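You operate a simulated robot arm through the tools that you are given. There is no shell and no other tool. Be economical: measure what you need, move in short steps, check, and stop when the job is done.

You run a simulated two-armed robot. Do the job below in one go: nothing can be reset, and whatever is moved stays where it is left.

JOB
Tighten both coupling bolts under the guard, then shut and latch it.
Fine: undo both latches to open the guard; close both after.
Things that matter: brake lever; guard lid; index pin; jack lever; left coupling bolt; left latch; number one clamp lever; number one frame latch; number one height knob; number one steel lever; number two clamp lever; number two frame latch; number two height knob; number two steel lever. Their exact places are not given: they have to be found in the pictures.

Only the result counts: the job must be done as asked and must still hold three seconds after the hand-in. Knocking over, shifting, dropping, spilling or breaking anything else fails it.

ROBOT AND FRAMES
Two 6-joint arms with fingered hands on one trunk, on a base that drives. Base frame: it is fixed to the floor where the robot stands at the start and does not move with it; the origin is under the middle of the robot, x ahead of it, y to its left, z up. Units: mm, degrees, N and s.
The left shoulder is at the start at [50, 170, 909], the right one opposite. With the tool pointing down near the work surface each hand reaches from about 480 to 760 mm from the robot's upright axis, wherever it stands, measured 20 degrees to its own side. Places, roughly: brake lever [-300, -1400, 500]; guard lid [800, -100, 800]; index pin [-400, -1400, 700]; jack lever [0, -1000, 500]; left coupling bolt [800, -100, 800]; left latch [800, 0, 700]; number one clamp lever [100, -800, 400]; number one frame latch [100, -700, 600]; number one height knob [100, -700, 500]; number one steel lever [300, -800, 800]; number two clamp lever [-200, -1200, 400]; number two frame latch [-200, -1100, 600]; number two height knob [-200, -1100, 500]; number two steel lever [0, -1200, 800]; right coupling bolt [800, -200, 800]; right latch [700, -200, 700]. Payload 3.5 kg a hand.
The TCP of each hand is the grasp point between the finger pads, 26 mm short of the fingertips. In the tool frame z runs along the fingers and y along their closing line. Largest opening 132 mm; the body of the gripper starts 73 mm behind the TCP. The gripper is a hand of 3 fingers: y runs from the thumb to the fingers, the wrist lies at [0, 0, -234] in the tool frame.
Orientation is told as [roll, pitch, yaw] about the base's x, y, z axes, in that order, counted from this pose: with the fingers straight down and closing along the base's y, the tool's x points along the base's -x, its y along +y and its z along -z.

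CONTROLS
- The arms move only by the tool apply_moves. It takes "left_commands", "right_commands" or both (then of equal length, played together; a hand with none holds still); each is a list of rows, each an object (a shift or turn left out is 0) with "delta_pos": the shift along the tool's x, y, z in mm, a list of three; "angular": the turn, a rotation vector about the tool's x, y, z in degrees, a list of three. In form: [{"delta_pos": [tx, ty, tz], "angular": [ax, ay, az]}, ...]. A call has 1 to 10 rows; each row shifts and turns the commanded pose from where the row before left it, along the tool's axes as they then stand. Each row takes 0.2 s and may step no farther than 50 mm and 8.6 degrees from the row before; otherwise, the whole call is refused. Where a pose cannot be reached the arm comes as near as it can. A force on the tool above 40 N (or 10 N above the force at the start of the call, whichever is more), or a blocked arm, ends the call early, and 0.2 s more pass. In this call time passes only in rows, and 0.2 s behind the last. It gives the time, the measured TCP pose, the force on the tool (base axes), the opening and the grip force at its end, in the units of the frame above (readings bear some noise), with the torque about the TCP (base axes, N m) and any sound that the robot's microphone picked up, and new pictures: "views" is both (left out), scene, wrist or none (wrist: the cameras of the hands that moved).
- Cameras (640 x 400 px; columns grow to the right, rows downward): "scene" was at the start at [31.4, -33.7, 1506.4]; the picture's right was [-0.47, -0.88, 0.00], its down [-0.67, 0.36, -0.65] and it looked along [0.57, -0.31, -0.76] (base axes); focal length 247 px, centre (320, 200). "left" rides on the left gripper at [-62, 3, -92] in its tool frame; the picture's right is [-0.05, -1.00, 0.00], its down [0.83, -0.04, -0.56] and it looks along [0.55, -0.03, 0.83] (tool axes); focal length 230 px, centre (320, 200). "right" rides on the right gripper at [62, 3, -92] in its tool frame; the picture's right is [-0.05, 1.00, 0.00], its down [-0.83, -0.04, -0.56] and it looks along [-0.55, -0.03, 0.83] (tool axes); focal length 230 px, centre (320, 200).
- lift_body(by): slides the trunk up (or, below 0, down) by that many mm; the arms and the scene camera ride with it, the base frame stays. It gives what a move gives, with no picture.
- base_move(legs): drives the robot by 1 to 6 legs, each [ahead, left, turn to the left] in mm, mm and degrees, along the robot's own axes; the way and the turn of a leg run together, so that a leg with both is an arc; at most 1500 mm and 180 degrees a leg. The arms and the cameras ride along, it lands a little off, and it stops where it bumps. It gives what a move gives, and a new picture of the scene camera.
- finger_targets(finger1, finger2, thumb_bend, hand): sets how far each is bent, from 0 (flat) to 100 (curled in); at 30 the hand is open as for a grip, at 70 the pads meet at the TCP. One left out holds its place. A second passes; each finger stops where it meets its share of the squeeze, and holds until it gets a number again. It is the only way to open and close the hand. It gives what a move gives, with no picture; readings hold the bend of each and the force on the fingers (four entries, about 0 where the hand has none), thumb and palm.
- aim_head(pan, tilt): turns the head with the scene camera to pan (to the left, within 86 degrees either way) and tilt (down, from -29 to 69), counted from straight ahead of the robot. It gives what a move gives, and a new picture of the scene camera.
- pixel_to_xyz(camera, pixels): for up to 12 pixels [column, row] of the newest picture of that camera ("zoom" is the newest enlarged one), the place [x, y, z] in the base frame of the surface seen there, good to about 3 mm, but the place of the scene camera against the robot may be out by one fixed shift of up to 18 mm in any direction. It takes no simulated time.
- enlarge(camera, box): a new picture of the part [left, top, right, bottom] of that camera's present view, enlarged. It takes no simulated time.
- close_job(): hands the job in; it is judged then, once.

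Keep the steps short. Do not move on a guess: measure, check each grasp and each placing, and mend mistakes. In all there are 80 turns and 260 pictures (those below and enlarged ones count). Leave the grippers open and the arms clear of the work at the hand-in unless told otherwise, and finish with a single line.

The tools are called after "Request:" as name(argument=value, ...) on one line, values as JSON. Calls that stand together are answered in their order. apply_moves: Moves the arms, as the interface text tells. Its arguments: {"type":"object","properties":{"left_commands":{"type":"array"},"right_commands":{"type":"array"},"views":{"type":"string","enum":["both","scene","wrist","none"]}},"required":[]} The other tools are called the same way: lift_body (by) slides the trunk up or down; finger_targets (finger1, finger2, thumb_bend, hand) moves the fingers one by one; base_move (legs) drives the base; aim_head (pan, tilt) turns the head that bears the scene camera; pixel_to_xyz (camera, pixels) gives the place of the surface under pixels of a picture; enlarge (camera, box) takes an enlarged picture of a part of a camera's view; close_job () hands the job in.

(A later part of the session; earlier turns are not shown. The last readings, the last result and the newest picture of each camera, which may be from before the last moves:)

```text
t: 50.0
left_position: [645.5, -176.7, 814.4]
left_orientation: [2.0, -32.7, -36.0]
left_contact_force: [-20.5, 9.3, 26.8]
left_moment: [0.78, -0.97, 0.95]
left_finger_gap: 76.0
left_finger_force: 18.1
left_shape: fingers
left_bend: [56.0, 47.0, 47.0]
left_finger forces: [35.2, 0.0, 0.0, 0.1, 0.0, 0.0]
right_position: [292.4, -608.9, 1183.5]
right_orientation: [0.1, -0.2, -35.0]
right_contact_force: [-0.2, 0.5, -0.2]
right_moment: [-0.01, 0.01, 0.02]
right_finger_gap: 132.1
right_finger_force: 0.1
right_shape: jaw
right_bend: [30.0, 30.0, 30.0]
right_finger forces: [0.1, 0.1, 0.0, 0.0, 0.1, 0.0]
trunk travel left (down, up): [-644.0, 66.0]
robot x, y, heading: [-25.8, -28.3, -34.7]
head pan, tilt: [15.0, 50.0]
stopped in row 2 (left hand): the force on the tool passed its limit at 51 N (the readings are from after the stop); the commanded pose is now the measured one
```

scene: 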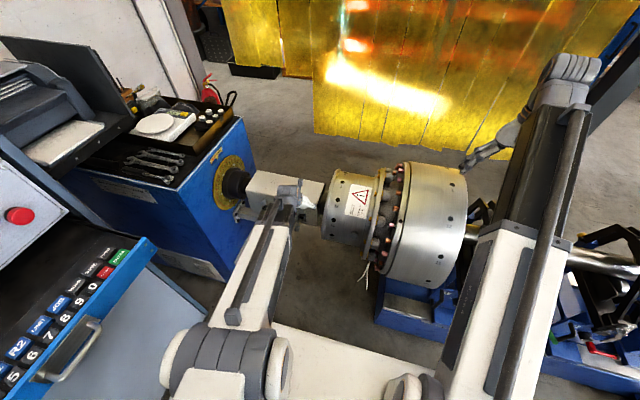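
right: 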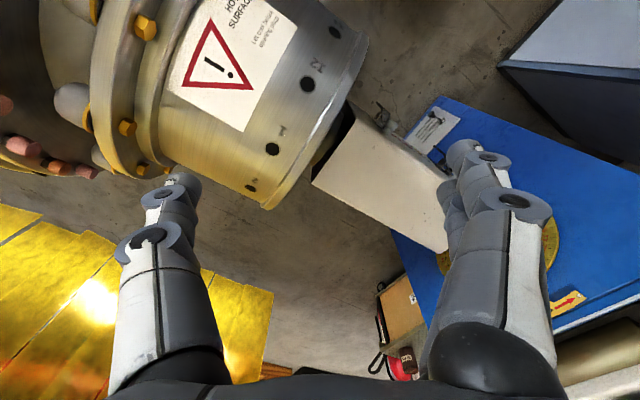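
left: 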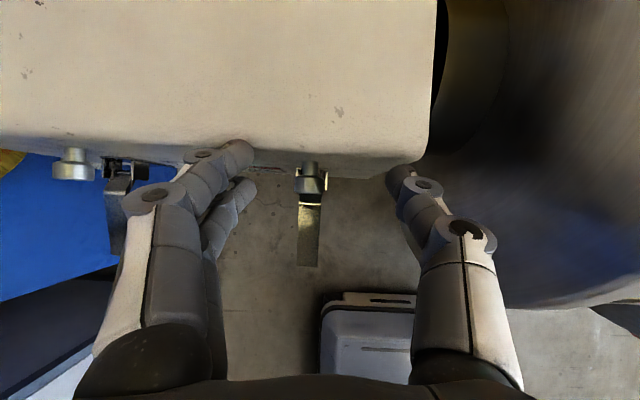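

Finger 1 sits further forward and hit the lid's top edge. I'll lift off, back the base 30 mm and pitch the hand more horizontal so that the tips can straddle the stud.

Request:
apply_moves(left_commands=[{"delta_pos": [0, 0, -20]}], views="none")

Request:
base_move(legs=[[-35, 0, 0]])

Request:
apply_moves(left_commands=[{"angular": [0, -8, 0]}, {"angular": [0, -8, 0]}, {"angular": [0, -8, 0]}, {"angular": [0, -8, 0]}, {"delta_pos": [20, 0, 12]}, {"delta_pos": [20, 0, 12]}], views="wrist")

```text
t: 50.4
left_position: [636.9, -171.9, 826.1]
left_orientation: [2.1, -32.4, -36.0]
left_contact_force: [0.0, -0.6, 0.3]
left_moment: [0.0, 0.0, 0.0]
left_finger_gap: 77.8
left_finger_force: 0.0
left_shape: fingers
left_bend: [47.0, 47.0, 47.0]
left_finger forces: [0.0, 0.1, 0.1, 0.0, 0.0, 0.0]
right_position: [293.8, -610.9, 1184.0]
right_orientation: [0.1, -0.1, -35.0]
right_contact_force: [-1.2, -0.1, 0.2]
right_moment: [-0.02, -0.02, 0.03]
right_finger_gap: 131.6
right_finger_force: 0.1
right_shape: jaw
right_bend: [30.0, 30.0, 30.0]
right_finger forces: [0.0, 0.0, 0.1, 0.0, 0.0, 0.1]
trunk travel left (down, up): [-644.0, 66.0]
robot x, y, heading: [-28.3, -24.2, -35.0]
head pan, tilt: [15.0, 50.0]
```

```text
t: 51.2
left_position: [609.3, -152.6, 827.6]
left_orientation: [2.0, -32.4, -36.0]
left_contact_force: [0.0, 0.9, 0.5]
left_moment: [0.0, 0.02, 0.04]
left_finger_gap: 77.9
left_finger_force: 0.0
left_shape: fingers
left_bend: [47.0, 47.0, 47.0]
left_finger forces: [0.0, 0.0, 0.0, 0.0, 0.0, 0.1]
right_position: [265.1, -589.6, 1182.9]
right_orientation: [0.0, -0.1, -35.1]
right_contact_force: [-0.4, -0.2, -0.2]
right_moment: [0.01, -0.03, 0.02]
right_finger_gap: 132.0
right_finger_force: 0.1
right_shape: jaw
right_bend: [30.0, 30.0, 30.0]
right_finger forces: [0.1, 0.1, 0.1, 0.1, 0.0, 0.1]
trunk travel left (down, up): [-644.0, 66.0]
robot x, y, heading: [-56.7, -6.3, -35.2]
head pan, tilt: [15.0, 50.0]
```

scene: 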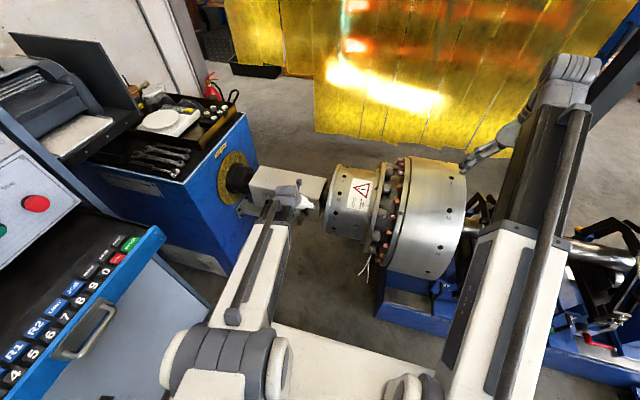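

```text
t: 52.6
left_position: [609.8, -157.3, 779.3]
left_orientation: [2.4, -60.1, -37.9]
left_contact_force: [0.0, -0.9, -0.7]
left_moment: [0.01, -0.03, 0.02]
left_finger_gap: 77.8
left_finger_force: 0.1
left_shape: fingers
left_bend: [47.0, 47.0, 47.0]
left_finger forces: [0.0, 0.0, 0.0, 0.1, 0.0, 0.1]
left hand out of reach, approached as far as the arm can: row 4
right_position: [265.9, -591.6, 1181.6]
right_orientation: [0.0, 0.0, -35.1]
right_contact_force: [-0.6, -0.1, -0.7]
right_moment: [0.01, 0.02, 0.02]
right_finger_gap: 132.0
right_finger_force: 0.0
right_shape: jaw
right_bend: [30.0, 30.0, 30.0]
right_finger forces: [0.0, 0.0, 0.0, 0.1, 0.1, 0.0]
trunk travel left (down, up): [-644.0, 66.0]
robot x, y, heading: [-53.3, -7.0, -34.8]
head pan, tilt: [15.0, 50.0]
```

left: 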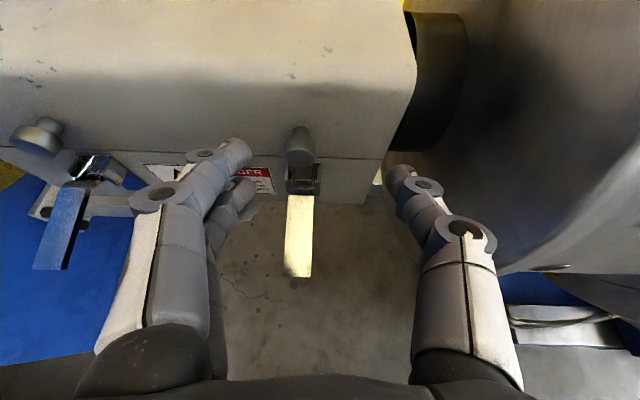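

Shift left 12, forward 33, down 11 to straddle the stud.

Request:
apply_moves(left_commands=[{"delta_pos": [-3.5, 13, 10]}, {"delta_pos": [-2, 0, 12]}, {"delta_pos": [-1.5, 0, 12]}], views="wrist")

```text
t: 53.4
left_position: [641.3, -165.0, 769.6]
left_orientation: [2.4, -60.1, -37.8]
left_contact_force: [-0.1, 0.0, -0.3]
left_moment: [0.0, 0.01, -0.03]
left_finger_gap: 77.6
left_finger_force: 0.0
left_shape: fingers
left_bend: [47.0, 47.0, 47.0]
left_finger forces: [0.0, 0.1, 0.1, 0.1, 0.0, 0.0]
right_position: [267.5, -591.3, 1182.5]
right_orientation: [0.0, 0.0, -35.1]
right_contact_force: [-0.6, -0.1, -0.4]
right_moment: [-0.02, 0.04, 0.01]
right_finger_gap: 131.9
right_finger_force: 0.1
right_shape: jaw
right_bend: [30.0, 30.0, 30.0]
right_finger forces: [0.1, 0.1, 0.0, 0.0, 0.1, 0.1]
trunk travel left (down, up): [-644.0, 66.0]
robot x, y, heading: [-55.9, -3.7, -35.2]
head pan, tilt: [15.0, 50.0]
```

left: 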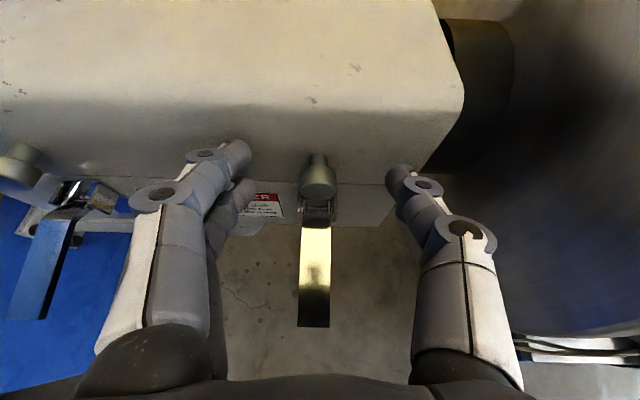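

Stud is centred between thumb and fingers, no contact. Close to grip it.

Request:
finger_targets(hand="left", finger1=72, finger2=72, thumb_bend=72)

Request:
enlarge(camera="left", box=[200, 80, 440, 260])

```text
t: 54.4
left_position: [641.5, -163.7, 769.3]
left_orientation: [2.3, -60.1, -37.7]
left_contact_force: [1.7, -1.6, -1.6]
left_moment: [-0.03, 0.02, -0.05]
left_finger_gap: 6.9
left_finger_force: 5.6
left_shape: fingers
left_bend: [72.0, 67.0, 68.0]
left_finger forces: [0.0, 6.0, 0.0, 0.0, 5.7, 0.1]
right_position: [266.0, -591.0, 1182.3]
right_orientation: [0.0, 0.1, -35.2]
right_contact_force: [-0.4, -0.2, -0.3]
right_moment: [-0.01, 0.01, -0.03]
right_finger_gap: 131.8
right_finger_force: 0.0
right_shape: jaw
right_bend: [30.0, 30.0, 30.0]
right_finger forces: [0.0, 0.1, 0.0, 0.1, 0.0, 0.0]
trunk travel left (down, up): [-644.0, 66.0]
robot x, y, heading: [-57.7, -3.2, -35.0]
head pan, tilt: [15.0, 50.0]
```

```text
2.22 times, centred on (320, 170) of left
```

zoom: 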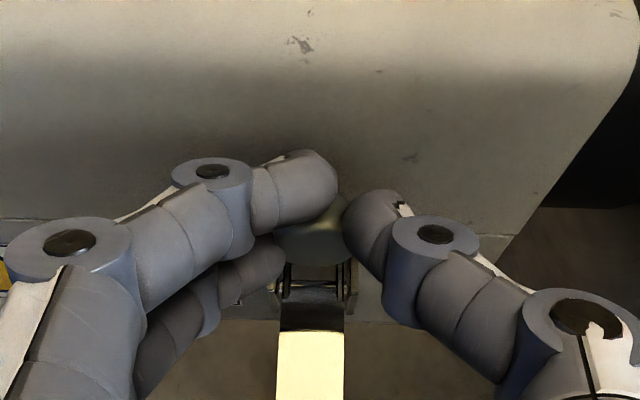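

Thumb and finger 2 hold the stud from the sides, finger 1 lies above it. Try lifting 30 mm straight up.

Request:
apply_moves(left_commands=[{"delta_pos": [-8.7, 0, -5]}, {"delta_pos": [-8.7, 0, -5]}, {"delta_pos": [-8.7, 0, -5]}], views="both")

```text
t: 55.2
left_position: [642.5, -166.6, 799.4]
left_orientation: [2.2, -60.1, -37.8]
left_contact_force: [-0.3, 0.5, -0.8]
left_moment: [0.0, 0.0, -0.03]
left_finger_gap: 0.9
left_finger_force: 0.1
left_shape: fingers
left_bend: [72.0, 72.0, 72.0]
left_finger forces: [0.1, 0.1, 0.1, 0.0, 0.0, 0.1]
right_position: [267.1, -590.6, 1182.2]
right_orientation: [-0.1, 0.0, -35.1]
right_contact_force: [-0.3, 0.6, -0.4]
right_moment: [-0.01, 0.03, -0.01]
right_finger_gap: 132.1
right_finger_force: 0.0
right_shape: jaw
right_bend: [30.0, 30.0, 30.0]
right_finger forces: [0.0, 0.1, 0.0, 0.0, 0.0, 0.0]
trunk travel left (down, up): [-644.0, 66.0]
robot x, y, heading: [-56.6, -3.3, -34.8]
head pan, tilt: [15.0, 50.0]
```

scene: 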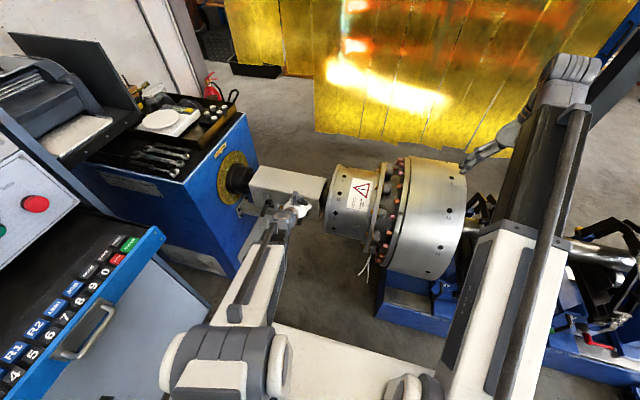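
left: 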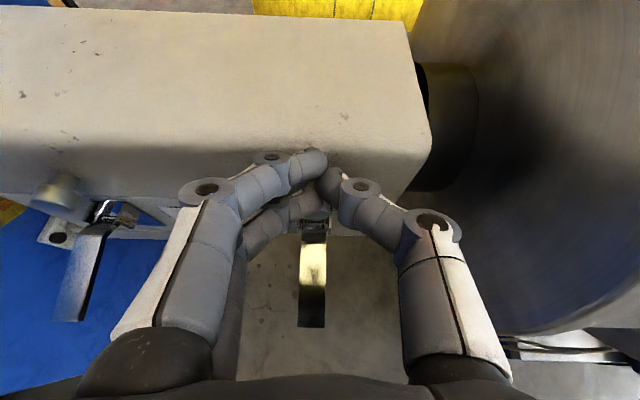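

It slipped upward — pinch is too weak. Better: open the thumb and let finger 2 cross under the stud with finger 1 above it; sideways the fingers are stiff. Measure the fingertip positions now.

Request:
pixel_to_xyz(camera="left", pixels=[[312, 160], [300, 205], [330, 185], [285, 170], [270, 225], [316, 215], [313, 232], [312, 260]])

Request:
enlarge(camera="left", box=[220, 120, 420, 260])

```text
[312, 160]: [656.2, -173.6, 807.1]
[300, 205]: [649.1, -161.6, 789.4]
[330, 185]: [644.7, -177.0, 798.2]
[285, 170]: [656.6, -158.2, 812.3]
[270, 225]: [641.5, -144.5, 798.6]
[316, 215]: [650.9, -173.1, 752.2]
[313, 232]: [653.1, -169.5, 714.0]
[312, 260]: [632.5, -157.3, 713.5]
```

```text
2.86 times, centred on (320, 190) of left
```

zoom: 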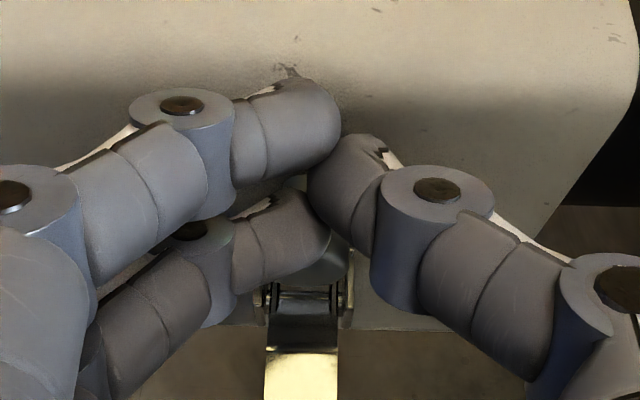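

Request:
pixel_to_xyz(camera="zoom", pixels=[[267, 290], [346, 285], [305, 303], [330, 262], [300, 282], [348, 320], [305, 330], [335, 275]])

```text
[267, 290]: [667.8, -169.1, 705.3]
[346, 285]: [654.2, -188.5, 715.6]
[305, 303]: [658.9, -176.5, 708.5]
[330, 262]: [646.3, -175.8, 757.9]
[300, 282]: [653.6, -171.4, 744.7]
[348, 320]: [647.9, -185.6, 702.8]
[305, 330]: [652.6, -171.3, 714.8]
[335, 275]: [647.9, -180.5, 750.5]
```

Under the stud there's a gap z 716–745, and finger 1 alone (20 mm) fits. Set finger 1 half open, finger 2 flat, thumb open; go out, down and stand before the stud.

Request:
apply_moves(left_commands=[{"delta_pos": [8, -3, -13]}, {"delta_pos": [8, -3, -13]}], views="none")

Request:
finger_targets(hand="left", finger1=45, finger2=0, thumb_bend=20)

Request:
apply_moves(left_commands=[{"delta_pos": [19, 0, 11]}, {"delta_pos": [19, 0, 11]}, {"delta_pos": [19, 0, 11]}], views="wrist")

```text
t: 55.8
left_position: [614.7, -152.9, 798.3]
left_orientation: [2.5, -60.1, -38.0]
left_contact_force: [-0.1, 0.3, 0.3]
left_moment: [-0.01, 0.01, -0.01]
left_finger_gap: 1.0
left_finger_force: 0.0
left_shape: fingers
left_bend: [72.0, 72.0, 72.0]
left_finger forces: [0.1, 0.0, 0.0, 0.1, 0.0, 0.1]
right_position: [266.6, -591.3, 1182.1]
right_orientation: [-0.1, 0.0, -35.2]
right_contact_force: [1.1, -0.1, 0.7]
right_moment: [-0.01, -0.03, 0.0]
right_finger_gap: 131.8
right_finger_force: 0.1
right_shape: jaw
right_bend: [30.0, 30.0, 30.0]
right_finger forces: [0.0, 0.1, 0.0, 0.1, 0.0, 0.0]
trunk travel left (down, up): [-644.0, 66.0]
robot x, y, heading: [-58.6, -3.9, -35.1]
head pan, tilt: [15.0, 50.0]
```

```text
t: 56.8
left_position: [613.8, -153.2, 798.6]
left_orientation: [2.4, -60.2, -37.7]
left_contact_force: [0.3, 0.3, 0.7]
left_moment: [0.03, 0.02, 0.0]
left_finger_gap: 119.7
left_finger_force: 0.0
left_shape: fingers
left_bend: [45.0, 0.0, 20.0]
left_finger forces: [0.0, 0.1, 0.0, 0.0, 0.0, 0.0]
right_position: [265.9, -591.4, 1181.8]
right_orientation: [0.0, 0.0, -35.2]
right_contact_force: [-0.5, 0.6, 1.1]
right_moment: [0.01, 0.02, -0.01]
right_finger_gap: 132.0
right_finger_force: 0.0
right_shape: jaw
right_bend: [30.0, 30.0, 30.0]
right_finger forces: [0.0, 0.0, 0.1, 0.1, 0.1, 0.1]
trunk travel left (down, up): [-644.0, 66.0]
robot x, y, heading: [-58.0, -3.1, -34.9]
head pan, tilt: [15.0, 50.0]
```

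```text
t: 57.6
left_position: [615.3, -153.6, 733.4]
left_orientation: [2.3, -60.3, -37.7]
left_contact_force: [-0.9, 0.8, 0.0]
left_moment: [0.01, 0.05, -0.03]
left_finger_gap: 119.7
left_finger_force: 0.0
left_shape: fingers
left_bend: [45.0, 0.0, 20.0]
left_finger forces: [0.0, 0.0, 0.0, 0.0, 0.0, 0.0]
right_position: [266.1, -591.9, 1182.4]
right_orientation: [0.0, 0.0, -35.2]
right_contact_force: [-0.6, 0.1, 0.0]
right_moment: [-0.02, 0.0, -0.01]
right_finger_gap: 132.2
right_finger_force: 0.0
right_shape: jaw
right_bend: [30.0, 30.0, 30.0]
right_finger forces: [0.1, 0.1, 0.1, 0.0, 0.2, 0.0]
trunk travel left (down, up): [-644.0, 66.0]
robot x, y, heading: [-55.3, -8.6, -34.9]
head pan, tilt: [15.0, 50.0]
```

left: 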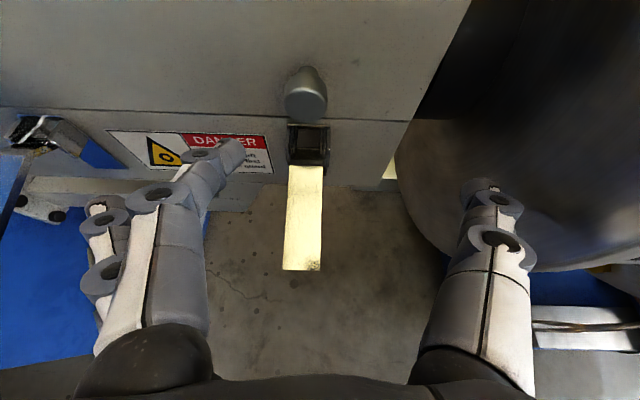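

Now forward 29 mm and close finger 1 under the stud.

Request:
apply_moves(left_commands=[{"delta_pos": [-7.3, 0, 12.6]}, {"delta_pos": [-7.3, 0, 12.6]}], views="wrist")

Request:
finger_targets(hand="left", finger1=76)

Request:
enlarge(camera="left", box=[220, 80, 420, 260])

```text
t: 58.2
left_position: [639.1, -169.3, 735.2]
left_orientation: [2.3, -60.1, -37.8]
left_contact_force: [-1.6, 1.9, 0.6]
left_moment: [-0.04, 0.01, 0.05]
left_finger_gap: 120.0
left_finger_force: 0.9
left_shape: fingers
left_bend: [45.0, 0.0, 20.0]
left_finger forces: [1.2, 0.1, 0.0, 0.0, 0.1, 0.1]
right_position: [266.8, -591.7, 1183.3]
right_orientation: [-0.1, 0.0, -35.1]
right_contact_force: [0.9, -0.8, 0.2]
right_moment: [0.04, -0.01, 0.0]
right_finger_gap: 132.1
right_finger_force: 0.0
right_shape: jaw
right_bend: [30.0, 30.0, 30.0]
right_finger forces: [0.1, 0.1, 0.0, 0.0, 0.1, 0.0]
trunk travel left (down, up): [-644.0, 66.0]
robot x, y, heading: [-57.0, -6.3, -35.0]
head pan, tilt: [15.0, 50.0]
```

left: 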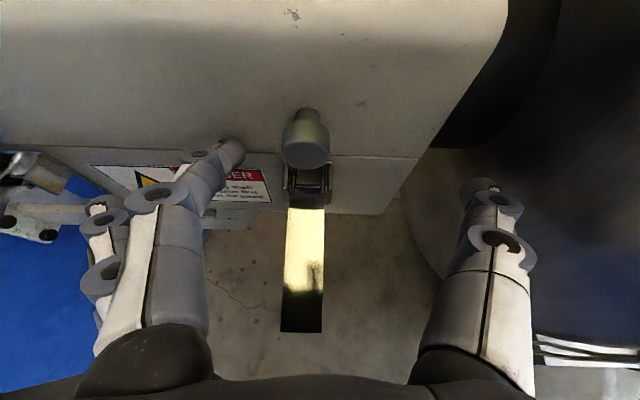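

```text
t: 59.2
left_position: [640.0, -169.1, 733.5]
left_orientation: [2.3, -60.0, -37.7]
left_contact_force: [4.5, 3.5, -4.9]
left_moment: [-0.04, 0.1, 0.06]
left_finger_gap: 78.4
left_finger_force: 3.2
left_shape: fingers
left_bend: [73.0, 0.0, 20.0]
left_finger forces: [6.4, 0.1, 0.0, 0.0, 0.0, 0.0]
right_position: [266.6, -590.3, 1182.9]
right_orientation: [-0.1, 0.0, -35.0]
right_contact_force: [0.3, 1.4, 0.3]
right_moment: [0.03, -0.05, 0.02]
right_finger_gap: 132.0
right_finger_force: 0.0
right_shape: jaw
right_bend: [30.0, 30.0, 30.0]
right_finger forces: [0.0, 0.1, 0.0, 0.2, 0.0, 0.0]
trunk travel left (down, up): [-644.0, 66.0]
robot x, y, heading: [-58.9, -5.7, -35.0]
head pan, tilt: [15.0, 50.0]
```

```text
2.22 times, centred on (320, 170) of left
```

zoom: 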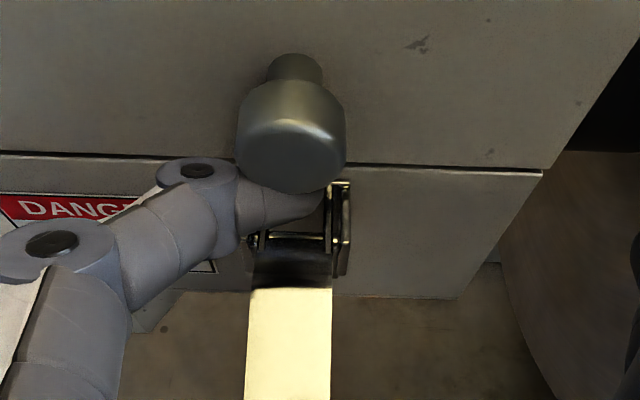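

Finger 1 lies under the stud, with the seam opening slightly. Lift 36 mm.

Request:
apply_moves(left_commands=[{"delta_pos": [-8.7, 0, -5]}, {"delta_pos": [-10.4, 0, -6]}, {"delta_pos": [-10.4, 0, -6]}, {"delta_pos": [-10.4, 0, -6]}], views="wrist")

```text
t: 60.2
left_position: [638.1, -169.4, 780.8]
left_orientation: [2.3, -60.2, -37.8]
left_contact_force: [-0.1, 0.4, 0.7]
left_moment: [0.01, 0.02, -0.01]
left_finger_gap: 68.2
left_finger_force: 0.0
left_shape: fingers
left_bend: [76.0, 0.0, 20.0]
left_finger forces: [0.0, 0.0, 0.1, 0.0, 0.1, 0.0]
right_position: [265.8, -590.8, 1182.6]
right_orientation: [0.1, 0.0, -35.1]
right_contact_force: [0.3, -0.3, -0.6]
right_moment: [0.03, 0.0, 0.04]
right_finger_gap: 132.0
right_finger_force: 0.1
right_shape: jaw
right_bend: [30.0, 30.0, 30.0]
right_finger forces: [0.1, 0.0, 0.0, 0.0, 0.0, 0.1]
trunk travel left (down, up): [-644.0, 66.0]
robot x, y, heading: [-56.3, -5.8, -34.9]
head pan, tilt: [15.0, 50.0]
```

left: 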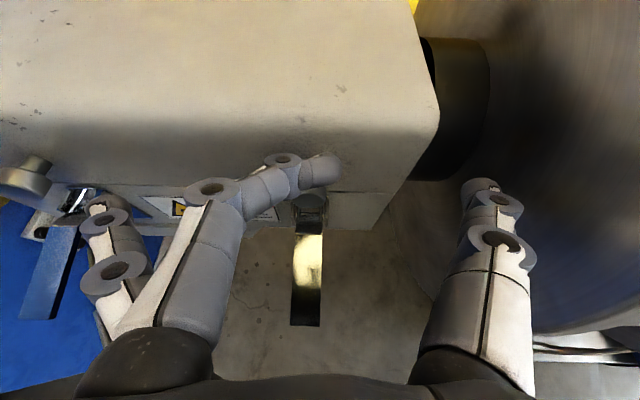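

The fingertip slipped off because at this pitch the load uncurls it. I'll use a more horizontal hand (−82°), so that the load acts sideways on the finger, and go deeper under the stud.

Request:
finger_targets(hand="left", finger1=45)

Request:
apply_moves(left_commands=[{"delta_pos": [8.5, -6, -14.7]}, {"delta_pos": [8.5, -6, -14.7]}, {"angular": [0, -7.5, 0]}, {"angular": [0, -7.5, 0]}, {"angular": [0, -7.5, 0]}, {"delta_pos": [28, 0, 4]}, {"delta_pos": [28, 0, 4]}], views="wrist")

```text
t: 61.2
left_position: [640.1, -167.9, 780.5]
left_orientation: [2.3, -60.0, -37.7]
left_contact_force: [-0.3, -0.3, -0.1]
left_moment: [0.01, 0.01, 0.01]
left_finger_gap: 119.7
left_finger_force: 0.1
left_shape: fingers
left_bend: [45.0, 0.0, 20.0]
left_finger forces: [0.0, 0.0, 0.0, 0.0, 0.0, 0.1]
right_position: [266.4, -590.8, 1182.7]
right_orientation: [0.0, 0.0, -35.0]
right_contact_force: [0.8, 0.0, 0.1]
right_moment: [0.01, -0.02, 0.02]
right_finger_gap: 132.0
right_finger_force: 0.1
right_shape: jaw
right_bend: [30.0, 30.0, 30.0]
right_finger forces: [0.0, 0.0, 0.0, 0.1, 0.1, 0.0]
trunk travel left (down, up): [-644.0, 66.0]
robot x, y, heading: [-57.1, -4.0, -35.1]
head pan, tilt: [15.0, 50.0]
```

```text
t: 62.8
left_position: [604.8, -159.1, 723.8]
left_orientation: [9.3, -82.6, -45.0]
left_contact_force: [-0.8, 0.4, -0.3]
left_moment: [0.0, 0.02, 0.03]
left_finger_gap: 119.4
left_finger_force: 0.2
left_shape: fingers
left_bend: [45.0, 0.0, 20.0]
left_finger forces: [0.1, 0.0, 0.1, 0.0, 0.4, 0.1]
right_position: [266.5, -591.8, 1182.2]
right_orientation: [0.0, 0.0, -35.1]
right_contact_force: [-1.2, 0.2, 0.5]
right_moment: [0.02, 0.0, -0.06]
right_finger_gap: 131.8
right_finger_force: 0.1
right_shape: jaw
right_bend: [30.0, 30.0, 30.0]
right_finger forces: [0.0, 0.0, 0.0, 0.0, 0.1, 0.1]
trunk travel left (down, up): [-644.0, 66.0]
robot x, y, heading: [-55.1, -4.5, -35.1]
head pan, tilt: [15.0, 50.0]
```

left: 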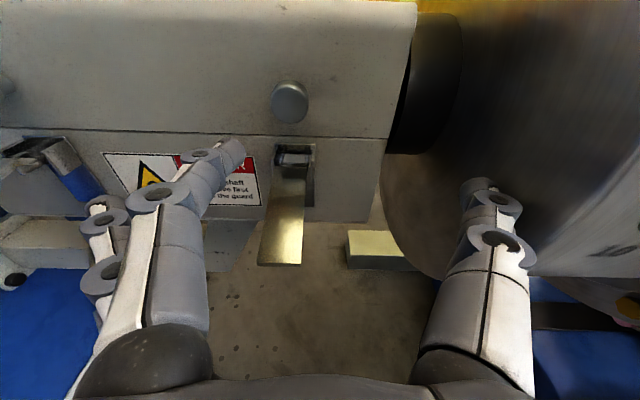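

Hand is level and square (heading −35.6°). Advance 36 mm and close finger 1 under the stud.

Request:
apply_moves(left_commands=[{"delta_pos": [-2.4, 0, 17.8]}, {"delta_pos": [-2.4, 0, 17.8]}], views="none")

Request:
finger_targets(hand="left", finger1=80)

Request:
enlarge(camera="left", box=[180, 80, 420, 280])

```text
t: 63.4
left_position: [634.6, -180.1, 720.6]
left_orientation: [8.7, -82.6, -44.5]
left_contact_force: [-4.0, 0.3, -1.2]
left_moment: [-0.03, 0.0, 0.16]
left_finger_gap: 119.9
left_finger_force: 1.6
left_shape: fingers
left_bend: [46.0, 0.0, 20.0]
left_finger forces: [4.1, 0.0, 0.1, 0.1, 0.1, 0.0]
right_position: [265.8, -589.8, 1181.7]
right_orientation: [-0.1, 0.0, -35.1]
right_contact_force: [0.7, -0.2, 0.0]
right_moment: [-0.01, 0.0, -0.04]
right_finger_gap: 132.0
right_finger_force: 0.1
right_shape: jaw
right_bend: [30.0, 30.0, 30.0]
right_finger forces: [0.0, 0.0, 0.0, 0.1, 0.0, 0.0]
trunk travel left (down, up): [-644.0, 66.0]
robot x, y, heading: [-59.1, -6.8, -35.0]
head pan, tilt: [15.0, 50.0]
```

```text
t: 64.4
left_position: [635.7, -179.6, 720.9]
left_orientation: [9.1, -82.7, -44.8]
left_contact_force: [-0.4, 0.0, 0.0]
left_moment: [0.0, 0.0, -0.03]
left_finger_gap: 63.3
left_finger_force: 0.0
left_shape: fingers
left_bend: [80.0, 0.0, 20.0]
left_finger forces: [0.1, 0.1, 0.1, 0.1, 0.0, 0.0]
right_position: [265.2, -591.7, 1182.5]
right_orientation: [0.0, 0.0, -35.2]
right_contact_force: [0.2, 0.2, -0.9]
right_moment: [0.02, -0.03, 0.0]
right_finger_gap: 132.0
right_finger_force: 0.1
right_shape: jaw
right_bend: [30.0, 30.0, 30.0]
right_finger forces: [0.1, 0.0, 0.0, 0.0, 0.1, 0.0]
trunk travel left (down, up): [-644.0, 66.0]
robot x, y, heading: [-57.8, -3.4, -35.1]
head pan, tilt: [15.0, 50.0]
```

```text
2.00 times, centred on (300, 180) of left
```

zoom: 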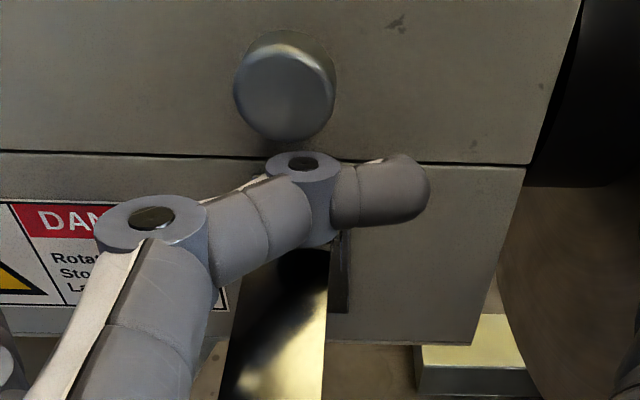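

Finger is under the stud but its middle joint is beneath it; shift left 16 and forward 12 so the end segment carries it, then lift a little.

Request:
apply_moves(left_commands=[{"delta_pos": [0, 16, 0]}, {"delta_pos": [-1.5, 0, 12]}, {"delta_pos": [-12, 0, -1.6]}, {"delta_pos": [-12, 0, -1.6]}], views="wrist")

```text
t: 65.4
left_position: [655.0, -173.8, 745.9]
left_orientation: [8.8, -82.5, -44.6]
left_contact_force: [0.8, -1.6, -4.9]
left_moment: [0.04, 0.07, 0.0]
left_finger_gap: 63.2
left_finger_force: 1.9
left_shape: fingers
left_bend: [80.0, 0.0, 20.0]
left_finger forces: [4.1, 0.1, 0.0, 0.1, 0.0, 0.0]
right_position: [266.1, -591.3, 1183.2]
right_orientation: [-0.1, 0.0, -35.2]
right_contact_force: [-0.2, 0.5, 0.9]
right_moment: [-0.01, 0.04, -0.04]
right_finger_gap: 132.0
right_finger_force: 0.2
right_shape: jaw
right_bend: [30.0, 30.0, 30.0]
right_finger forces: [0.1, 0.0, 0.0, 0.0, 0.0, 0.0]
trunk travel left (down, up): [-644.0, 66.0]
robot x, y, heading: [-56.6, -4.6, -35.0]
head pan, tilt: [15.0, 50.0]
```

left: 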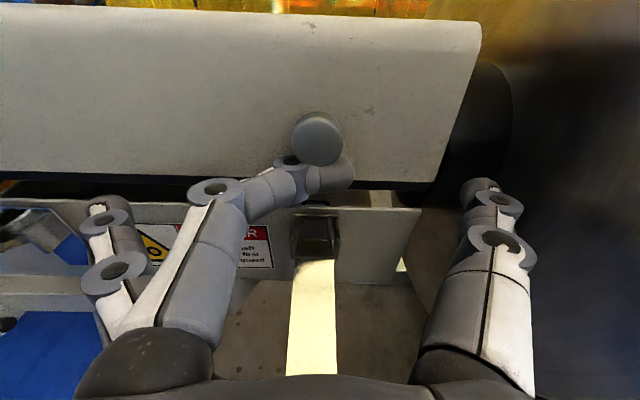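

The lid is rising with only 5 N. Follow the arc: up and increasingly forward.

Request:
apply_moves(left_commands=[{"delta_pos": [-15.5, 0, 2]}, {"delta_pos": [-15.3, 0, 4]}, {"delta_pos": [-14.5, 0, 6]}, {"delta_pos": [-13.6, 0, 8]}], views="both")

```text
t: 66.4
left_position: [677.1, -190.3, 801.5]
left_orientation: [8.9, -82.5, -44.6]
left_contact_force: [-0.3, 1.6, -2.8]
left_moment: [0.01, 0.0, 0.02]
left_finger_gap: 62.7
left_finger_force: 1.9
left_shape: fingers
left_bend: [80.0, 0.0, 20.0]
left_finger forces: [2.6, 0.1, 0.0, 0.0, 0.1, 0.1]
right_position: [266.7, -591.7, 1182.2]
right_orientation: [0.0, 0.0, -35.2]
right_contact_force: [-0.4, -0.2, -0.8]
right_moment: [-0.01, 0.01, -0.01]
right_finger_gap: 131.9
right_finger_force: 0.0
right_shape: jaw
right_bend: [30.0, 30.0, 30.0]
right_finger forces: [0.0, 0.0, 0.0, 0.1, 0.0, 0.1]
trunk travel left (down, up): [-644.0, 66.0]
robot x, y, heading: [-56.4, -0.4, -35.1]
head pan, tilt: [15.0, 50.0]
```

scene: 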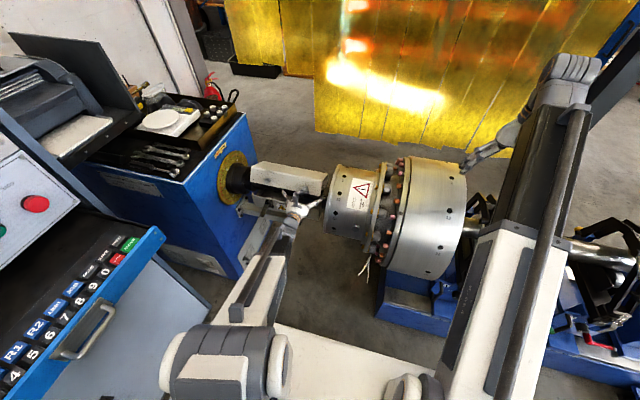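
left: 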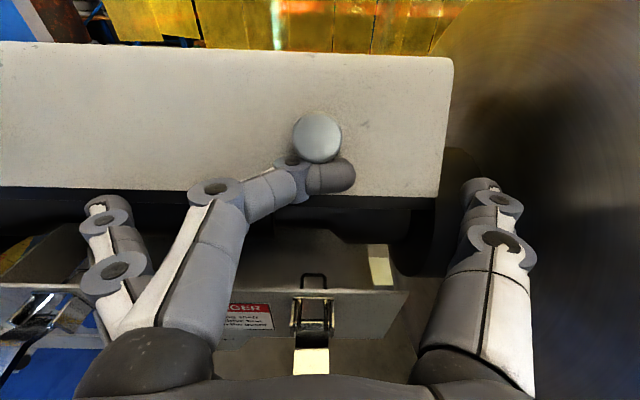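

Lid about 30° open. Keep following.

Request:
apply_moves(left_commands=[{"delta_pos": [-14.5, 0, 6.5]}, {"delta_pos": [-13.6, 0, 8]}, {"delta_pos": [-12.8, 0, 9.4]}, {"delta_pos": [-11.8, 0, 10.7]}, {"delta_pos": [-10.6, 0, 11.7]}], views="wrist")

```text
t: 67.6
left_position: [718.4, -222.5, 859.7]
left_orientation: [9.1, -82.7, -44.7]
left_contact_force: [0.1, -0.1, 0.2]
left_moment: [0.0, -0.01, 0.0]
left_finger_gap: 62.8
left_finger_force: 0.0
left_shape: fingers
left_bend: [80.0, 0.0, 20.0]
left_finger forces: [0.1, 0.1, 0.1, 0.1, 0.0, 0.1]
right_position: [266.3, -591.2, 1181.8]
right_orientation: [-0.1, 0.0, -35.1]
right_contact_force: [-0.7, 0.8, -0.1]
right_moment: [0.0, 0.02, -0.04]
right_finger_gap: 131.9
right_finger_force: 0.1
right_shape: jaw
right_bend: [30.0, 30.0, 30.0]
right_finger forces: [0.1, 0.1, 0.1, 0.0, 0.0, 0.1]
trunk travel left (down, up): [-644.0, 66.0]
robot x, y, heading: [-59.4, -5.4, -35.1]
head pan, tilt: [15.0, 50.0]
```

left: 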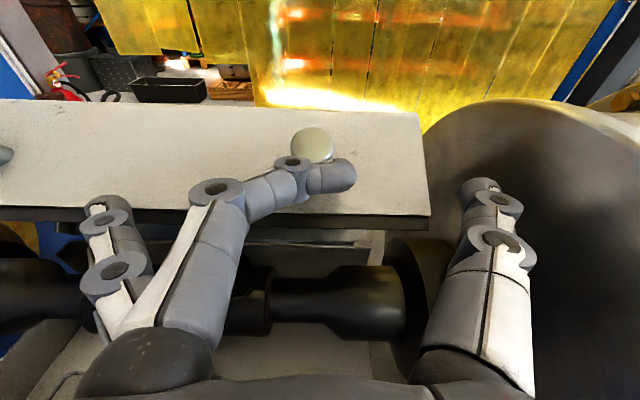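

Lid about 55° open. Continue pushing it over.

Request:
apply_moves(left_commands=[{"delta_pos": [-10, 0, 12]}, {"delta_pos": [-9, 0, 13]}, {"delta_pos": [-8, 0, 14]}, {"delta_pos": [-7, 0, 14.5]}, {"delta_pos": [-6, 0, 15]}], views="both")

```text
t: 68.8
left_position: [778.2, -266.9, 891.9]
left_orientation: [8.8, -82.7, -44.6]
left_contact_force: [-0.6, -0.9, 0.0]
left_moment: [-0.01, 0.02, 0.02]
left_finger_gap: 62.7
left_finger_force: 0.0
left_shape: fingers
left_bend: [80.0, 0.0, 20.0]
left_finger forces: [0.0, 0.1, 0.1, 0.0, 0.1, 0.0]
right_position: [266.6, -591.1, 1183.6]
right_orientation: [0.1, 0.0, -35.0]
right_contact_force: [-0.2, 0.6, -0.1]
right_moment: [0.01, -0.02, 0.01]
right_finger_gap: 131.8
right_finger_force: 0.0
right_shape: jaw
right_bend: [30.0, 30.0, 30.0]
right_finger forces: [0.1, 0.0, 0.1, 0.1, 0.0, 0.0]
trunk travel left (down, up): [-644.0, 66.0]
robot x, y, heading: [-61.0, -2.8, -34.8]
head pan, tilt: [15.0, 50.0]
```

scene: 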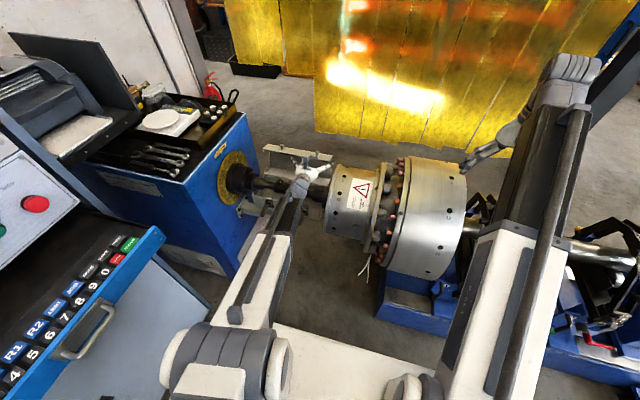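
left: 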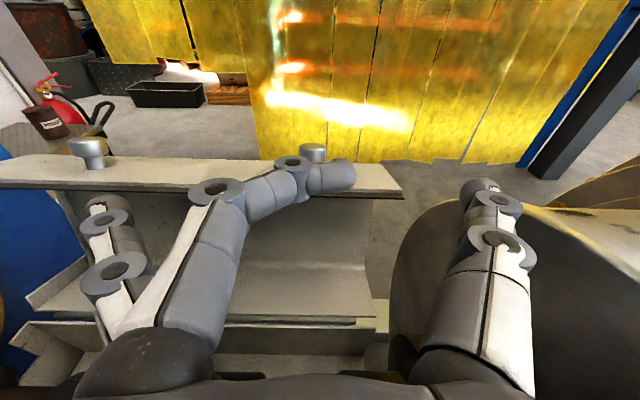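

Lid is about vertical (studs point up). Push a bit further forward to find its stop.

Request:
apply_moves(left_commands=[{"delta_pos": [-2, 0, 12]}, {"delta_pos": [-1, 0, 12]}, {"delta_pos": [0, 0, 12]}], views="wrist")

```text
t: 69.6
left_position: [805.5, -288.1, 888.7]
left_orientation: [8.9, -82.6, -44.5]
left_contact_force: [0.6, 0.2, 0.2]
left_moment: [0.01, -0.01, -0.01]
left_finger_gap: 63.0
left_finger_force: 0.0
left_shape: fingers
left_bend: [80.0, 0.0, 20.0]
left_finger forces: [0.0, 0.1, 0.1, 0.0, 0.0, 0.0]
right_position: [264.6, -591.2, 1181.5]
right_orientation: [0.0, 0.0, -35.1]
right_contact_force: [0.8, 0.1, 0.0]
right_moment: [0.02, 0.0, -0.03]
right_finger_gap: 131.7
right_finger_force: 0.0
right_shape: jaw
right_bend: [30.0, 30.0, 30.0]
right_finger forces: [0.1, 0.0, 0.0, 0.0, 0.0, 0.0]
trunk travel left (down, up): [-644.0, 66.0]
robot x, y, heading: [-54.0, -2.7, -34.9]
head pan, tilt: [15.0, 50.0]
```

left: 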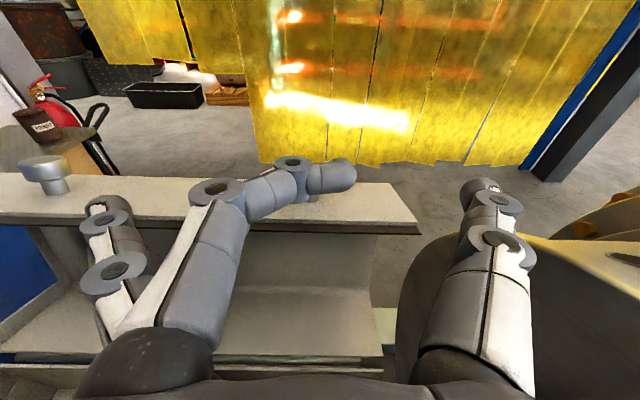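

No force: the lid stays up by itself. Lift the hand 50 up off it, then retreat toward me.

Request:
apply_moves(left_commands=[{"delta_pos": [-25, 0, -3]}, {"delta_pos": [-25, 0, -3]}, {"delta_pos": [-10, 0, -35]}, {"delta_pos": [0, 0, -40]}, {"delta_pos": [0, 0, -40]}, {"delta_pos": [0, 0, -40]}], views="both")

```text
t: 71.0
left_position: [679.4, -203.0, 969.0]
left_orientation: [9.2, -82.6, -44.8]
left_contact_force: [-0.3, -0.1, 0.1]
left_moment: [0.03, 0.0, -0.01]
left_finger_gap: 62.8
left_finger_force: 0.1
left_shape: fingers
left_bend: [80.0, 0.0, 20.0]
left_finger forces: [0.0, 0.0, 0.1, 0.0, 0.1, 0.0]
right_position: [265.9, -591.5, 1181.9]
right_orientation: [0.0, 0.0, -35.1]
right_contact_force: [-0.9, 0.1, 0.2]
right_moment: [0.02, 0.02, -0.02]
right_finger_gap: 131.7
right_finger_force: 0.1
right_shape: jaw
right_bend: [30.0, 30.0, 30.0]
right_finger forces: [0.1, 0.0, 0.0, 0.0, 0.1, 0.0]
trunk travel left (down, up): [-644.0, 66.0]
robot x, y, heading: [-57.8, -3.8, -35.0]
head pan, tilt: [15.0, 50.0]
```

scene: 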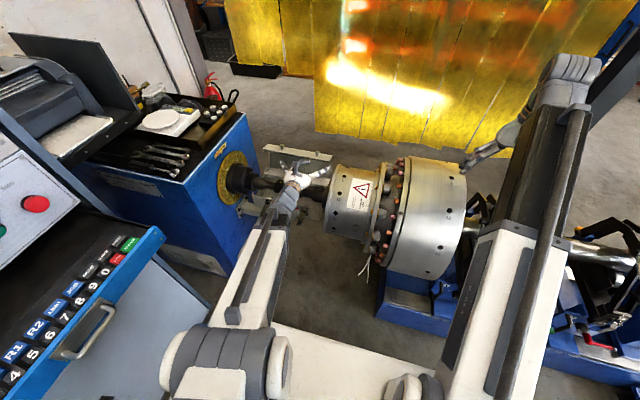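
left: 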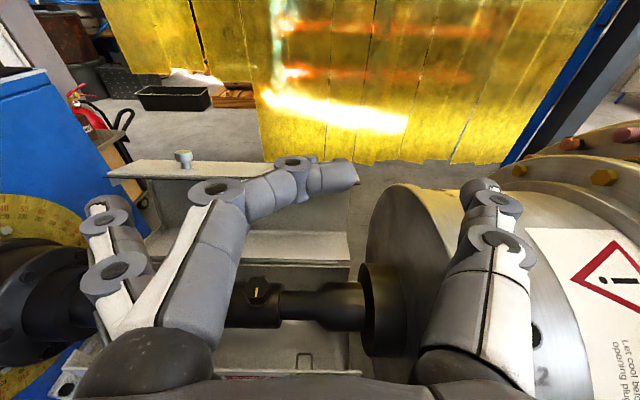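

Lid stands open. A bolt shows at (258,290). Open my fingers for view and enlarge.

Request:
enlarge(camera="left", box=[200, 230, 380, 370])

Request:
enlarge(camera="scene", box=[220, 130, 350, 220])

Request:
pixel_to_xyz(camera="left", pixels=[[258, 285], [258, 292], [245, 290], [270, 290], [258, 305], [320, 305], [240, 320], [300, 270], [185, 155], [258, 320]])

```text
2.86 times, centred on (290, 300) of left
```

zoom: 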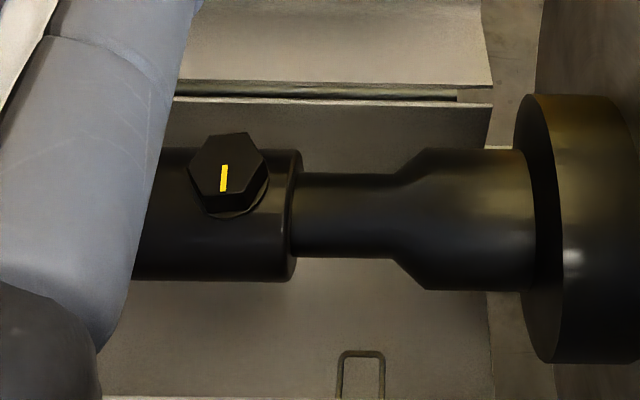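

```text
4.44 times, centred on (285, 175) of scene
```

zoom: 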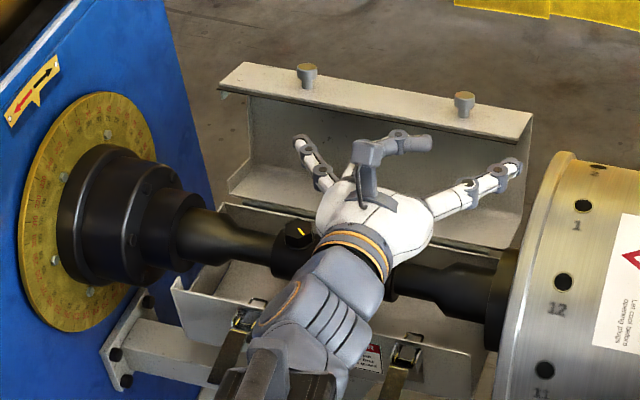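

```text
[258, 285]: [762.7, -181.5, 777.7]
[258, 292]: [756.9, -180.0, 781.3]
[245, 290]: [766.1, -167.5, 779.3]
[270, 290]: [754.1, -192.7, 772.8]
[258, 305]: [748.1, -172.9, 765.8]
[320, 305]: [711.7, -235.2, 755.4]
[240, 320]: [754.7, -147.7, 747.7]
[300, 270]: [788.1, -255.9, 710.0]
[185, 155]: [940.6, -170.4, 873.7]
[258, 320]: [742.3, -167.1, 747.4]
```

Right bolt head: hex with yellow mark at about (758,−180,781), axis upward; the second is further left at scene zoom (300,235). I'll swing the hand to vertical about the wrist while rising.

Request:
apply_moves(left_commands=[{"delta_pos": [14, 0, -5.1], "angular": [0, 8.3, 0]}, {"delta_pos": [14.5, 0, -7.9], "angular": [0, 8.3, 0]}, {"delta_pos": [15.5, 0, -10.6], "angular": [0, 8.3, 0]}, {"delta_pos": [16.9, 0, -13.2], "angular": [0, 8.3, 0]}, {"delta_pos": [18.6, 0, -15.5], "angular": [0, 8.3, 0]}, {"delta_pos": [20.7, 0, -17.6], "angular": [0, 8.3, 0]}, {"delta_pos": [23, 0, -19.3], "angular": [0, 8.3, 0]}, {"delta_pos": [25.5, 0, -20.7], "angular": [0, 8.3, 0]}, {"delta_pos": [28.2, 0, -21.7], "angular": [0, 8.3, 0]}, {"delta_pos": [31, 0, -22.3], "angular": [0, 8, 0]}], views="none")

Request:
base_move(legs=[[60, 155, 0], [84, 0, 0]])

Request:
finger_targets(hand="left", finger1=50, finger2=50, thumb_bend=50)

```text
t: 73.2
left_position: [489.9, -64.4, 964.4]
left_orientation: [1.2, 0.2, -35.7]
left_contact_force: [-1.4, -0.2, -0.1]
left_moment: [-0.01, 0.02, 0.0]
left_finger_gap: 62.9
left_finger_force: 0.0
left_shape: fingers
left_bend: [80.0, 0.0, 20.0]
left_finger forces: [0.0, 0.1, 0.0, 0.0, 0.0, 0.1]
right_position: [265.7, -591.4, 1181.8]
right_orientation: [0.0, 0.1, -35.1]
right_contact_force: [0.4, 0.3, -1.1]
right_moment: [0.02, -0.02, 0.04]
right_finger_gap: 131.9
right_finger_force: 0.1
right_shape: jaw
right_bend: [30.0, 30.0, 30.0]
right_finger forces: [0.1, 0.1, 0.0, 0.1, 0.1, 0.0]
trunk travel left (down, up): [-644.0, 66.0]
robot x, y, heading: [-55.9, -6.2, -34.8]
head pan, tilt: [15.0, 50.0]
```

```text
t: 75.3
left_position: [696.6, -19.8, 962.7]
left_orientation: [1.2, 0.2, -35.6]
left_contact_force: [0.1, 0.3, -0.2]
left_moment: [0.0, 0.03, 0.01]
left_finger_gap: 63.0
left_finger_force: 0.0
left_shape: fingers
left_bend: [80.0, 0.0, 20.0]
left_finger forces: [0.0, 0.0, 0.1, 0.0, 0.1, 0.0]
right_position: [476.0, -546.9, 1181.3]
right_orientation: [0.0, 0.1, -34.8]
right_contact_force: [0.4, -0.2, -0.2]
right_moment: [-0.01, 0.0, 0.02]
right_finger_gap: 132.0
right_finger_force: 0.1
right_shape: jaw
right_bend: [30.0, 30.0, 30.0]
right_finger forces: [0.1, 0.0, 0.1, 0.0, 0.0, 0.0]
trunk travel left (down, up): [-644.0, 66.0]
robot x, y, heading: [149.0, 38.5, -35.0]
head pan, tilt: [15.0, 50.0]
```

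scene: 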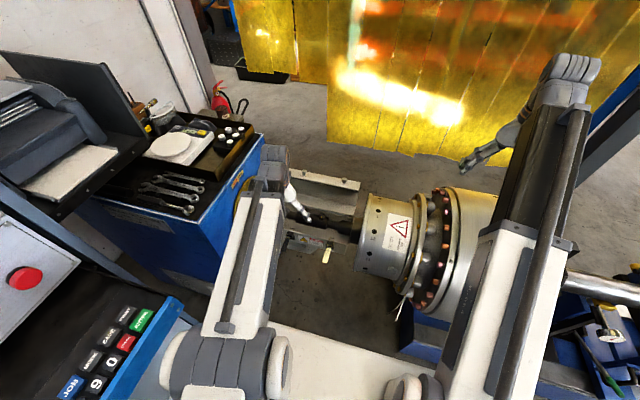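

```text
t: 76.3
left_position: [695.6, -19.4, 964.5]
left_orientation: [1.2, 0.0, -35.5]
left_contact_force: [0.4, -0.1, -0.5]
left_moment: [0.01, 0.0, 0.0]
left_finger_gap: 67.4
left_finger_force: 0.0
left_shape: fingers
left_bend: [50.0, 50.0, 50.0]
left_finger forces: [0.1, 0.0, 0.0, 0.1, 0.0, 0.1]
right_position: [475.4, -545.9, 1182.2]
right_orientation: [0.0, 0.0, -34.8]
right_contact_force: [0.4, -0.1, 1.1]
right_moment: [-0.01, -0.01, -0.01]
right_finger_gap: 131.7
right_finger_force: 0.2
right_shape: jaw
right_bend: [30.0, 30.0, 30.0]
right_finger forces: [0.0, 0.1, 0.1, 0.1, 0.1, 0.0]
trunk travel left (down, up): [-644.0, 66.0]
robot x, y, heading: [149.3, 35.7, -34.9]
head pan, tilt: [15.0, 50.0]
```

Hand is vertical. Move over the right bolt (right 94, forward 145), staying high, to view and measure the bolts from my wrist camera.

Request:
apply_moves(left_commands=[{"delta_pos": [-36, -24, 0]}, {"delta_pos": [-36, -24, 0]}, {"delta_pos": [-36, -23, 0]}, {"delta_pos": [-37, -23, 0]}], views="both")

Request:
enlarge(camera="left", box=[200, 60, 440, 240])

```text
t: 77.3
left_position: [757.5, -179.2, 960.4]
left_orientation: [1.2, 0.1, -35.5]
left_contact_force: [0.6, -0.5, -0.1]
left_moment: [0.02, 0.01, 0.02]
left_finger_gap: 67.7
left_finger_force: 0.1
left_shape: fingers
left_bend: [50.0, 50.0, 50.0]
left_finger forces: [0.1, 0.0, 0.1, 0.1, 0.0, 0.0]
right_position: [476.5, -547.9, 1181.8]
right_orientation: [-0.1, -0.1, -34.8]
right_contact_force: [-0.2, -0.7, 0.7]
right_moment: [0.02, 0.01, -0.01]
right_finger_gap: 131.8
right_finger_force: 0.1
right_shape: jaw
right_bend: [30.0, 30.0, 30.0]
right_finger forces: [0.0, 0.1, 0.0, 0.0, 0.0, 0.0]
trunk travel left (down, up): [-644.0, 66.0]
robot x, y, heading: [148.4, 40.6, -34.7]
head pan, tilt: [15.0, 50.0]
```

scene: 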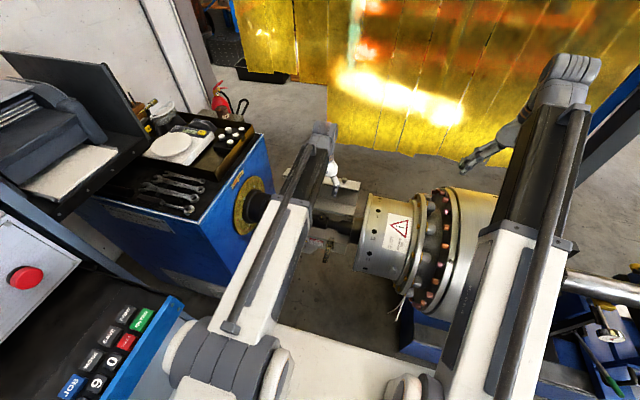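
left: 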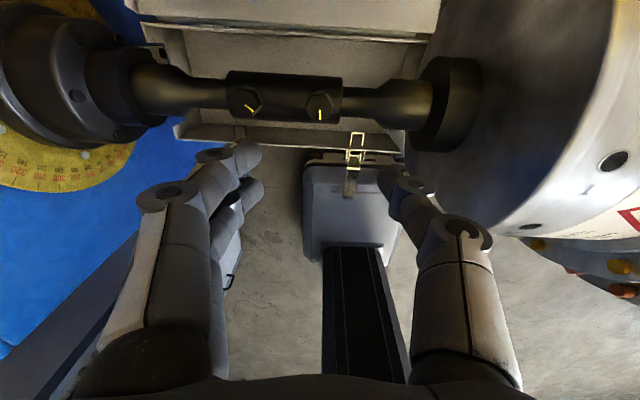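

```text
2.22 times, centred on (320, 150) of left
```

zoom: 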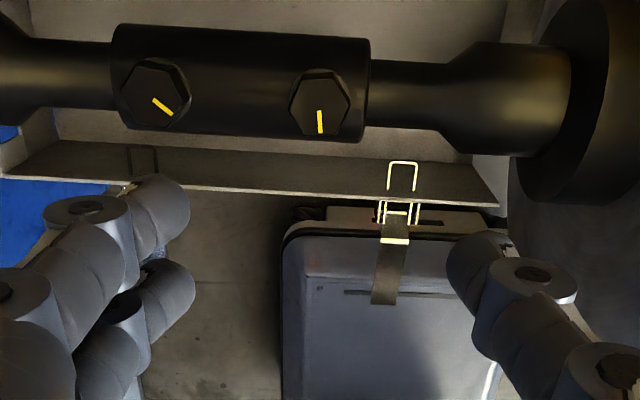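

Both bolts visible: left at zoom (155,90), right at (320,103). Measuring head edges.

Request:
pixel_to_xyz(camera="zoom", pixels=[[155, 85], [122, 90], [188, 95], [155, 62], [160, 115], [320, 95], [292, 100], [350, 98], [320, 75], [320, 130], [240, 80], [240, 120]])

```text
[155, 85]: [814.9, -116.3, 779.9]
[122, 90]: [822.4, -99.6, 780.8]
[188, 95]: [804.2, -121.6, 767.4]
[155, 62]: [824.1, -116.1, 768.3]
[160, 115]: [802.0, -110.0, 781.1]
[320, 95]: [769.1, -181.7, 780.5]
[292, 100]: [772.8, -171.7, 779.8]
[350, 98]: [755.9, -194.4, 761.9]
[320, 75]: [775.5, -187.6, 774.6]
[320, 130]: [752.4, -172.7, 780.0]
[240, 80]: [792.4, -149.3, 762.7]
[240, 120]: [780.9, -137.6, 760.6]
```

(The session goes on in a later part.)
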